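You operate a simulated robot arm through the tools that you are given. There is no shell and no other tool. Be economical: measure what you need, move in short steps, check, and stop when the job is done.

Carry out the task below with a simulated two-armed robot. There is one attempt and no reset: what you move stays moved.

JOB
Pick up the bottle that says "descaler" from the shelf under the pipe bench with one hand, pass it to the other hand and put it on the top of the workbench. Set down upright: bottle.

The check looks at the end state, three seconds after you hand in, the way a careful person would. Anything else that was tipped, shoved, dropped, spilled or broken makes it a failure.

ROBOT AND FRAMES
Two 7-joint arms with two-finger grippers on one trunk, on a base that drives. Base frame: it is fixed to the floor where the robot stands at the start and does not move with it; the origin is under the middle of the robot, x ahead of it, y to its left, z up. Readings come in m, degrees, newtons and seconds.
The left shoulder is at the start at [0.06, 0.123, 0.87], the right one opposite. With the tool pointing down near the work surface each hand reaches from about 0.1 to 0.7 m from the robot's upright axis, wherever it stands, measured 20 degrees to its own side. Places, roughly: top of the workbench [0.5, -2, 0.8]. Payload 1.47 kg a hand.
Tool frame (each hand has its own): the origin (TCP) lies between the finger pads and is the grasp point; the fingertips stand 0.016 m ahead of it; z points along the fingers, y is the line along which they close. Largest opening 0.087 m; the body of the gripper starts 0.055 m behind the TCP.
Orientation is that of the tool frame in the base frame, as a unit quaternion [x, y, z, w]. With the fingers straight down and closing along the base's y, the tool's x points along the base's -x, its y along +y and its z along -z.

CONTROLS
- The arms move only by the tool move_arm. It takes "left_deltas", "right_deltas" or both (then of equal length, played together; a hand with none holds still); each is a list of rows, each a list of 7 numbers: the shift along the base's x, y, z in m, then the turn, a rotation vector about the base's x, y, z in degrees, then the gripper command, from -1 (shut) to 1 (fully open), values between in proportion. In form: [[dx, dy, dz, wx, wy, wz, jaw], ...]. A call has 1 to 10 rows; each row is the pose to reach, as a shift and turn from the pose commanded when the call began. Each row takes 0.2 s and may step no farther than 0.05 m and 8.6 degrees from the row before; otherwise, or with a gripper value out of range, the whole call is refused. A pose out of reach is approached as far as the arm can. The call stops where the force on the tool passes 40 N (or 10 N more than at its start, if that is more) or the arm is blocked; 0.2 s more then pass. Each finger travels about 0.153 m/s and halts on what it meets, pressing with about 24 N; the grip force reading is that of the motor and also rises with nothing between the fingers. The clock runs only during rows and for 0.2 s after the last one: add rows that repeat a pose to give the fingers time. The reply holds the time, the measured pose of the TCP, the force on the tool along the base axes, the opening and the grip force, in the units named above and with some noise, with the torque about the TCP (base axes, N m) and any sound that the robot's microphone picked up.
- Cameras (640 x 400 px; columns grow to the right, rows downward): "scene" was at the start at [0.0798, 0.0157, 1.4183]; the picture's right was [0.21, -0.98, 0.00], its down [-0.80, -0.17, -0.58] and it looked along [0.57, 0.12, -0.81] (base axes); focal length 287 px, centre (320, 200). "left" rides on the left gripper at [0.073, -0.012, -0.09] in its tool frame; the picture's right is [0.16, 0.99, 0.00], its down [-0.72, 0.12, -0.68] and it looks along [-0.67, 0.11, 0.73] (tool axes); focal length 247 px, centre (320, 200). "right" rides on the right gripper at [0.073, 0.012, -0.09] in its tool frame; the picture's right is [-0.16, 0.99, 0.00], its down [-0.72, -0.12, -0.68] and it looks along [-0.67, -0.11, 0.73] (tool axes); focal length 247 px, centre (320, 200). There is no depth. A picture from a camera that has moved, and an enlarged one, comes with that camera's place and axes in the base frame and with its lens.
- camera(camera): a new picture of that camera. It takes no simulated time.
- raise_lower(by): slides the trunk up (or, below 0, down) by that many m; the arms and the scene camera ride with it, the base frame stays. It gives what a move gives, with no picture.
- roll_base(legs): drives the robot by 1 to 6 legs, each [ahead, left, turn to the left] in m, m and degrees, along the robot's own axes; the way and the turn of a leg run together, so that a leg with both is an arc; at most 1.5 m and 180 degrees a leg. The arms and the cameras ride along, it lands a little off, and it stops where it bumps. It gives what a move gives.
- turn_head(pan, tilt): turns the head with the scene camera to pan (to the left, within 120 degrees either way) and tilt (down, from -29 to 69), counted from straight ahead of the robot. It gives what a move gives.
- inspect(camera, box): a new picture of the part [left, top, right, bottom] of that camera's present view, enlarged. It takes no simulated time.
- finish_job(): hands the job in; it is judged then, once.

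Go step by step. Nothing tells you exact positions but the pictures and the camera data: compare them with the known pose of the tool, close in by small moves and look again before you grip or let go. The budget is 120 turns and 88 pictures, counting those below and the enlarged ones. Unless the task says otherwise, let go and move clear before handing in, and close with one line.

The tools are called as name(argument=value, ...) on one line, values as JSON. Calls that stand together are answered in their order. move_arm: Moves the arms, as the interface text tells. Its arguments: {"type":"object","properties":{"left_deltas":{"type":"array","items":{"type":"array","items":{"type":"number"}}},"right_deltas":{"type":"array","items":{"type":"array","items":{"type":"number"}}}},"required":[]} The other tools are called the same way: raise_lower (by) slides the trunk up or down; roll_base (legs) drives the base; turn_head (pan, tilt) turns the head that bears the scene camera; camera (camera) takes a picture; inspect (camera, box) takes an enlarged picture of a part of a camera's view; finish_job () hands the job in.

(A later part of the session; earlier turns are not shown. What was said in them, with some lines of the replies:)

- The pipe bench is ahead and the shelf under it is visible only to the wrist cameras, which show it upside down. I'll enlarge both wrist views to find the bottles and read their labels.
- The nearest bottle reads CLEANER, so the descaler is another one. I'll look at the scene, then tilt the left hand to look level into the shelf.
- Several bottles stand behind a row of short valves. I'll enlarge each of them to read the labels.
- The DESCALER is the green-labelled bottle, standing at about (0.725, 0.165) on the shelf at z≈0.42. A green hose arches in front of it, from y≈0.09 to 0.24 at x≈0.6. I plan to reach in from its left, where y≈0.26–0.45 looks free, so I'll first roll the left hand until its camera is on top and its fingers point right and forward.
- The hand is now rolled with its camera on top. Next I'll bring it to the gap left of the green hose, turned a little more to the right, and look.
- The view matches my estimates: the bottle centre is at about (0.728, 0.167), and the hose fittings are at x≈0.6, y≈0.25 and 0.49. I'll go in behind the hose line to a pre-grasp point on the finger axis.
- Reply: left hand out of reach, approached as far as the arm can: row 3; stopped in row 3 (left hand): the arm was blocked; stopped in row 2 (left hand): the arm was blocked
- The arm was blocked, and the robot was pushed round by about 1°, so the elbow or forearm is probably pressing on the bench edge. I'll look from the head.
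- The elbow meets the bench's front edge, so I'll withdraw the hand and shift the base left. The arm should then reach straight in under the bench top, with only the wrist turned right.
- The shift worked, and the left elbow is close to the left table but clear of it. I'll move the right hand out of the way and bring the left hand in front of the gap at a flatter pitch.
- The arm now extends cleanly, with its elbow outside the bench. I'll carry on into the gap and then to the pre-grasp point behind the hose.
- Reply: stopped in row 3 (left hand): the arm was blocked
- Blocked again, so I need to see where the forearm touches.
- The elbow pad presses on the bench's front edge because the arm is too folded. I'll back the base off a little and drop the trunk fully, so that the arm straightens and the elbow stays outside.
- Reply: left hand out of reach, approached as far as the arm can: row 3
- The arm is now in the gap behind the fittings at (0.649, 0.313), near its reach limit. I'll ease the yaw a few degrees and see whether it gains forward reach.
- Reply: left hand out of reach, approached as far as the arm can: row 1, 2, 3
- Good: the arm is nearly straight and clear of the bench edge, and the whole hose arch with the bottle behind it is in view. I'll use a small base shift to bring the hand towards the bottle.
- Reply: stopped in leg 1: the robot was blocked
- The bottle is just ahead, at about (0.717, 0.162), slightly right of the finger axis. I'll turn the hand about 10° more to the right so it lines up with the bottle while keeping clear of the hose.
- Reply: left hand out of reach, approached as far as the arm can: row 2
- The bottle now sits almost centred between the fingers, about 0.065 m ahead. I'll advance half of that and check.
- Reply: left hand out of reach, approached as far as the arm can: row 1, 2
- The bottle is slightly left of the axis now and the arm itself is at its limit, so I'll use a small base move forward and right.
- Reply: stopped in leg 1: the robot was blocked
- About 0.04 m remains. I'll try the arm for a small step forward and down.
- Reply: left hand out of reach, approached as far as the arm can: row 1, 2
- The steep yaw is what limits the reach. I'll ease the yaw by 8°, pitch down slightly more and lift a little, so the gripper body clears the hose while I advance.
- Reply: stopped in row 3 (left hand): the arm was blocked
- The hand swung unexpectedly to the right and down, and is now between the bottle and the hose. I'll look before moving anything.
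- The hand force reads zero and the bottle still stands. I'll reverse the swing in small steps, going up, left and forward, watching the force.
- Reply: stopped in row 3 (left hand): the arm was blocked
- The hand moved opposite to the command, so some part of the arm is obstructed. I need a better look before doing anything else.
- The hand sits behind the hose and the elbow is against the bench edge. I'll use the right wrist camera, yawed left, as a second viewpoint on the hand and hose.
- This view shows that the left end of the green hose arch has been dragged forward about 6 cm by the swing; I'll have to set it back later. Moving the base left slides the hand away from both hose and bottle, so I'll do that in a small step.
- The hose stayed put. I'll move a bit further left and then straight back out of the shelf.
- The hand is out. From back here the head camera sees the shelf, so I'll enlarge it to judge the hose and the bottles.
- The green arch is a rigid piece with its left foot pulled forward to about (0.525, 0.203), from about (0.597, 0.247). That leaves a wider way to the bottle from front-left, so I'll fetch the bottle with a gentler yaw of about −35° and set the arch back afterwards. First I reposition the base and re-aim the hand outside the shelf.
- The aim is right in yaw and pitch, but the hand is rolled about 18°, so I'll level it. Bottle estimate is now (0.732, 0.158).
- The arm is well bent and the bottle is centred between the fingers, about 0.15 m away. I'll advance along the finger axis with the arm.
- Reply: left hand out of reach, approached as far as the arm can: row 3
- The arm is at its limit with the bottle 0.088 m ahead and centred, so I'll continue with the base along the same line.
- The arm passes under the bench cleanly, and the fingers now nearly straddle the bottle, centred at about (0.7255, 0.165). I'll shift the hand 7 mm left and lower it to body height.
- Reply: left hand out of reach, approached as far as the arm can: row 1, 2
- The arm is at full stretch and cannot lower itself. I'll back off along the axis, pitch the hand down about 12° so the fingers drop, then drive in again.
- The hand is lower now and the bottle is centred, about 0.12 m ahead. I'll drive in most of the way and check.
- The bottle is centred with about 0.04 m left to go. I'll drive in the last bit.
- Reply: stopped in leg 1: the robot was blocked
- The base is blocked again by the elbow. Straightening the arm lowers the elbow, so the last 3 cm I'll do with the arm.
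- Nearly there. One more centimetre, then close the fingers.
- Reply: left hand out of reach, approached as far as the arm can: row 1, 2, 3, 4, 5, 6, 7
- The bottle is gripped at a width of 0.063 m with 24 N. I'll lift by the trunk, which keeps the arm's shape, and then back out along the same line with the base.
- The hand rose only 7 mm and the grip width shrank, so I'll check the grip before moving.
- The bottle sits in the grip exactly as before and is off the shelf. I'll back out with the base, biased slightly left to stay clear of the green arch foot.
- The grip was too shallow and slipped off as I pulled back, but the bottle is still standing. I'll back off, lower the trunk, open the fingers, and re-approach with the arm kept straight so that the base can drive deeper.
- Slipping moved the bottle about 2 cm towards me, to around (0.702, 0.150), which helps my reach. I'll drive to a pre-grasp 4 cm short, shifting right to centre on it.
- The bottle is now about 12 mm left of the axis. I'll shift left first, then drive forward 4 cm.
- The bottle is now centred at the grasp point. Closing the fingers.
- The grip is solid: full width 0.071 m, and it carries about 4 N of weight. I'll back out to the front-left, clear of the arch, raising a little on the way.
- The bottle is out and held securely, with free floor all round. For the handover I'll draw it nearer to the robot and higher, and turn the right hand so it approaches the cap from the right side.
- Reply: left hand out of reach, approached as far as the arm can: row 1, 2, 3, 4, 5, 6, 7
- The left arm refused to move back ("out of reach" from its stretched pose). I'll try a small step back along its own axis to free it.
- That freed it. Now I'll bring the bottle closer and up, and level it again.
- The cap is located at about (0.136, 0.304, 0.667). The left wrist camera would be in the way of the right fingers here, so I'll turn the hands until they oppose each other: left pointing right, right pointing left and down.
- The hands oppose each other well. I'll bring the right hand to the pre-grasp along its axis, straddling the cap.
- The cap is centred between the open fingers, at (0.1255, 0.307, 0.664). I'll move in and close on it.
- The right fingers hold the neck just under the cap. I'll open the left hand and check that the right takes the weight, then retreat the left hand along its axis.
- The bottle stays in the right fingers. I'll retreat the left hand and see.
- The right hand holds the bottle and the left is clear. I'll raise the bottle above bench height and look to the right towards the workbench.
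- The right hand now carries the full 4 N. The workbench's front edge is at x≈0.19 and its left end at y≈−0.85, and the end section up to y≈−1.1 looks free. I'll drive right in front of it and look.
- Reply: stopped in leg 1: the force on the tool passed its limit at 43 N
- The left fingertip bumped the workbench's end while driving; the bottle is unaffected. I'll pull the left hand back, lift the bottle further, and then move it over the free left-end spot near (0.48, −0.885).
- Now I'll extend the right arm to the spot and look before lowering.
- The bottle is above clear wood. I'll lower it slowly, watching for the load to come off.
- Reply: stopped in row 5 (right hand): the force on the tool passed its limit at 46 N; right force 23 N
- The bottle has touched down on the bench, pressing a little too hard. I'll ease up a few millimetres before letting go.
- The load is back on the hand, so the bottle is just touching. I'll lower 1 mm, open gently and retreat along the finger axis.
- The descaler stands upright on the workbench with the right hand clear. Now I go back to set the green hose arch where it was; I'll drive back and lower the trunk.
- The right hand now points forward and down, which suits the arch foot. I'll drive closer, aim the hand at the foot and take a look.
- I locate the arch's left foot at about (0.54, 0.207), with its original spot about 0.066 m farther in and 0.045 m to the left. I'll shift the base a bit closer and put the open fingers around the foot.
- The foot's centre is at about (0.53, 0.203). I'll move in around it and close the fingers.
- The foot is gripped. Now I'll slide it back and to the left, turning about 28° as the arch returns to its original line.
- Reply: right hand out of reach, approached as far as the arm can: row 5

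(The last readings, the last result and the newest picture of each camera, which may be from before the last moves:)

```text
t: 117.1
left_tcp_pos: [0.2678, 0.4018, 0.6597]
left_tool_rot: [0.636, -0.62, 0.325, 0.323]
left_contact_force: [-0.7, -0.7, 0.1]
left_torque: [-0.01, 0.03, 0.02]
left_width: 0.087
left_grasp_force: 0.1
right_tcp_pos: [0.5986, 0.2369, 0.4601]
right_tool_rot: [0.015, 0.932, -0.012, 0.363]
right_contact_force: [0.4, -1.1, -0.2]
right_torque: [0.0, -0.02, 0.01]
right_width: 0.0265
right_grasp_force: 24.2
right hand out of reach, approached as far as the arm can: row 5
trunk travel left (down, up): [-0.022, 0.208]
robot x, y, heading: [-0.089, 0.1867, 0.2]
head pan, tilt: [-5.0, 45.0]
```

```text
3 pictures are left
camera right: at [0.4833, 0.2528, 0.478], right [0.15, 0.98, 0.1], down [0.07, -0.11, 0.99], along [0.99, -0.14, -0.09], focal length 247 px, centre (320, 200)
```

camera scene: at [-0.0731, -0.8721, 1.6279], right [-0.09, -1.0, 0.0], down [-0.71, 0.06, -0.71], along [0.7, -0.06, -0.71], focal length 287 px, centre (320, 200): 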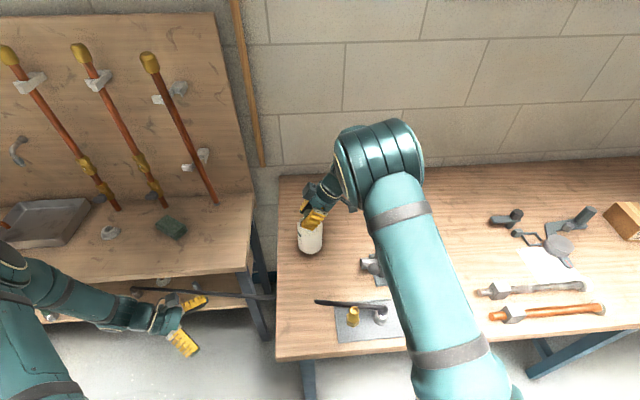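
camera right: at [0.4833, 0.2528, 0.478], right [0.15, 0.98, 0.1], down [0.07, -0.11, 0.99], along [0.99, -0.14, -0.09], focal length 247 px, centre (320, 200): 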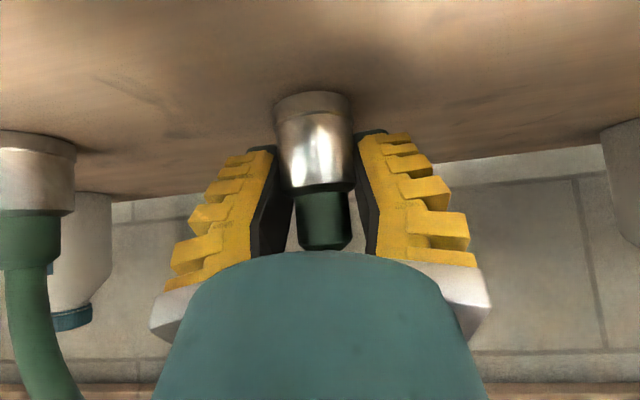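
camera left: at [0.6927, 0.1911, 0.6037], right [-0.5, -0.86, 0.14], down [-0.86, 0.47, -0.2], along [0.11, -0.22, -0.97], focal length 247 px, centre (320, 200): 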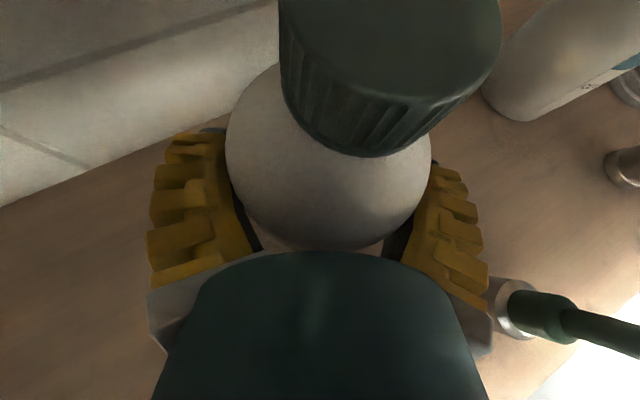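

The foot is back at about its original spot, and the other foot is at (0.59, 0.085) as before. I'll settle it down 3 mm, open, and back straight out.

raise_lower(by=-0.003)

move_arm(right_deltas=[[0, 0, 0, 0, 0, 0, -0.4], [0, 0, 0, 0, 0, 0, 0.2], [0, 0, 0, 0, 0, 0, 0.8], [0, 0, 0, 0, 0, 0, 1], [0, 0, 0, 0, 0, 0, 1]])

roll_base(legs=[[-0.3, 0, 0]])

turn_head(pan=5, tilt=40)

camera(camera="scene")

```text
t: 117.6
left_tcp_pos: [0.2673, 0.4012, 0.6573]
left_tool_rot: [0.636, -0.621, 0.326, 0.323]
left_contact_force: [-0.6, 1.1, 0.4]
left_torque: [-0.01, 0.01, -0.03]
left_width: 0.0869
left_grasp_force: 0.1
right_tcp_pos: [0.5983, 0.2372, 0.457]
right_tool_rot: [0.013, 0.932, -0.011, 0.363]
right_contact_force: [-0.3, -0.3, -0.6]
right_torque: [-0.01, 0.01, -0.01]
right_width: 0.0261
right_grasp_force: 24.1
trunk travel left (down, up): [-0.019, 0.211]
robot x, y, heading: [-0.0875, 0.186, 0.2]
head pan, tilt: [-5.0, 45.0]
```

```text
t: 118.8
left_tcp_pos: [0.2681, 0.4017, 0.6584]
left_tool_rot: [0.636, -0.621, 0.324, 0.323]
left_contact_force: [0.6, 0.5, -0.9]
left_torque: [0.03, 0.01, 0.02]
left_width: 0.087
left_grasp_force: 0.2
right_tcp_pos: [0.5975, 0.2361, 0.4566]
right_tool_rot: [0.013, 0.932, -0.012, 0.362]
right_contact_force: [-0.4, 0.2, 0.0]
right_torque: [0.01, 0.0, 0.06]
right_width: 0.0871
right_grasp_force: 0.0
trunk travel left (down, up): [-0.019, 0.211]
robot x, y, heading: [-0.0902, 0.1846, 0.3]
head pan, tilt: [-5.0, 45.0]
```

```text
t: 120.8
left_tcp_pos: [-0.0344, 0.402, 0.6575]
left_tool_rot: [0.636, -0.62, 0.326, 0.323]
left_contact_force: [0.2, 0.0, 0.3]
left_torque: [-0.01, 0.03, 0.01]
left_width: 0.0872
left_grasp_force: 0.0
right_tcp_pos: [0.2973, 0.2363, 0.4577]
right_tool_rot: [0.012, 0.932, -0.011, 0.363]
right_contact_force: [-0.1, 0.2, 0.5]
right_torque: [0.0, 0.0, 0.0]
right_width: 0.087
right_grasp_force: 0.1
trunk travel left (down, up): [-0.019, 0.211]
robot x, y, heading: [-0.3882, 0.1826, 0.6]
head pan, tilt: [-5.0, 45.0]
```

```text
t: 121.6
left_tcp_pos: [-0.034, 0.4008, 0.6576]
left_tool_rot: [0.636, -0.62, 0.325, 0.323]
left_contact_force: [-0.5, 1.0, -0.3]
left_torque: [0.01, -0.02, 0.03]
left_width: 0.087
left_grasp_force: 0.0
right_tcp_pos: [0.2961, 0.2365, 0.4571]
right_tool_rot: [0.011, 0.932, -0.011, 0.362]
right_contact_force: [-0.3, -0.3, -0.3]
right_torque: [-0.01, 0.02, 0.01]
right_width: 0.0869
right_grasp_force: 0.0
trunk travel left (down, up): [-0.019, 0.211]
robot x, y, heading: [-0.3936, 0.1831, 0.2]
head pan, tilt: [5.0, 40.0]
```

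```text
2 pictures are left
camera scene: at [-0.2968, 0.1904, 1.4323], right [0.09, -1.0, 0.0], down [-0.64, -0.06, -0.77], along [0.76, 0.07, -0.64], focal length 287 px, centre (320, 200)
```

scene: 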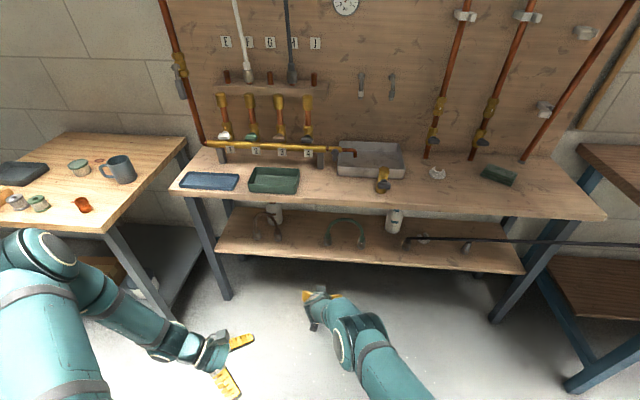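

The arch stands back in its place, and everything else on the shelf, benches and table looks as it did at the start. The bottle was left upright on the workbench and both hands are clear and empty, so I'm handing in.

finish_job()

```text
The job is handed in.
```

The descaler bottle was picked up with the left hand, passed to the right and set upright on the left end of the workbench; on the way I knocked one end of the green hose arch about 7 cm out of place and put it back to within roughly 1 cm.
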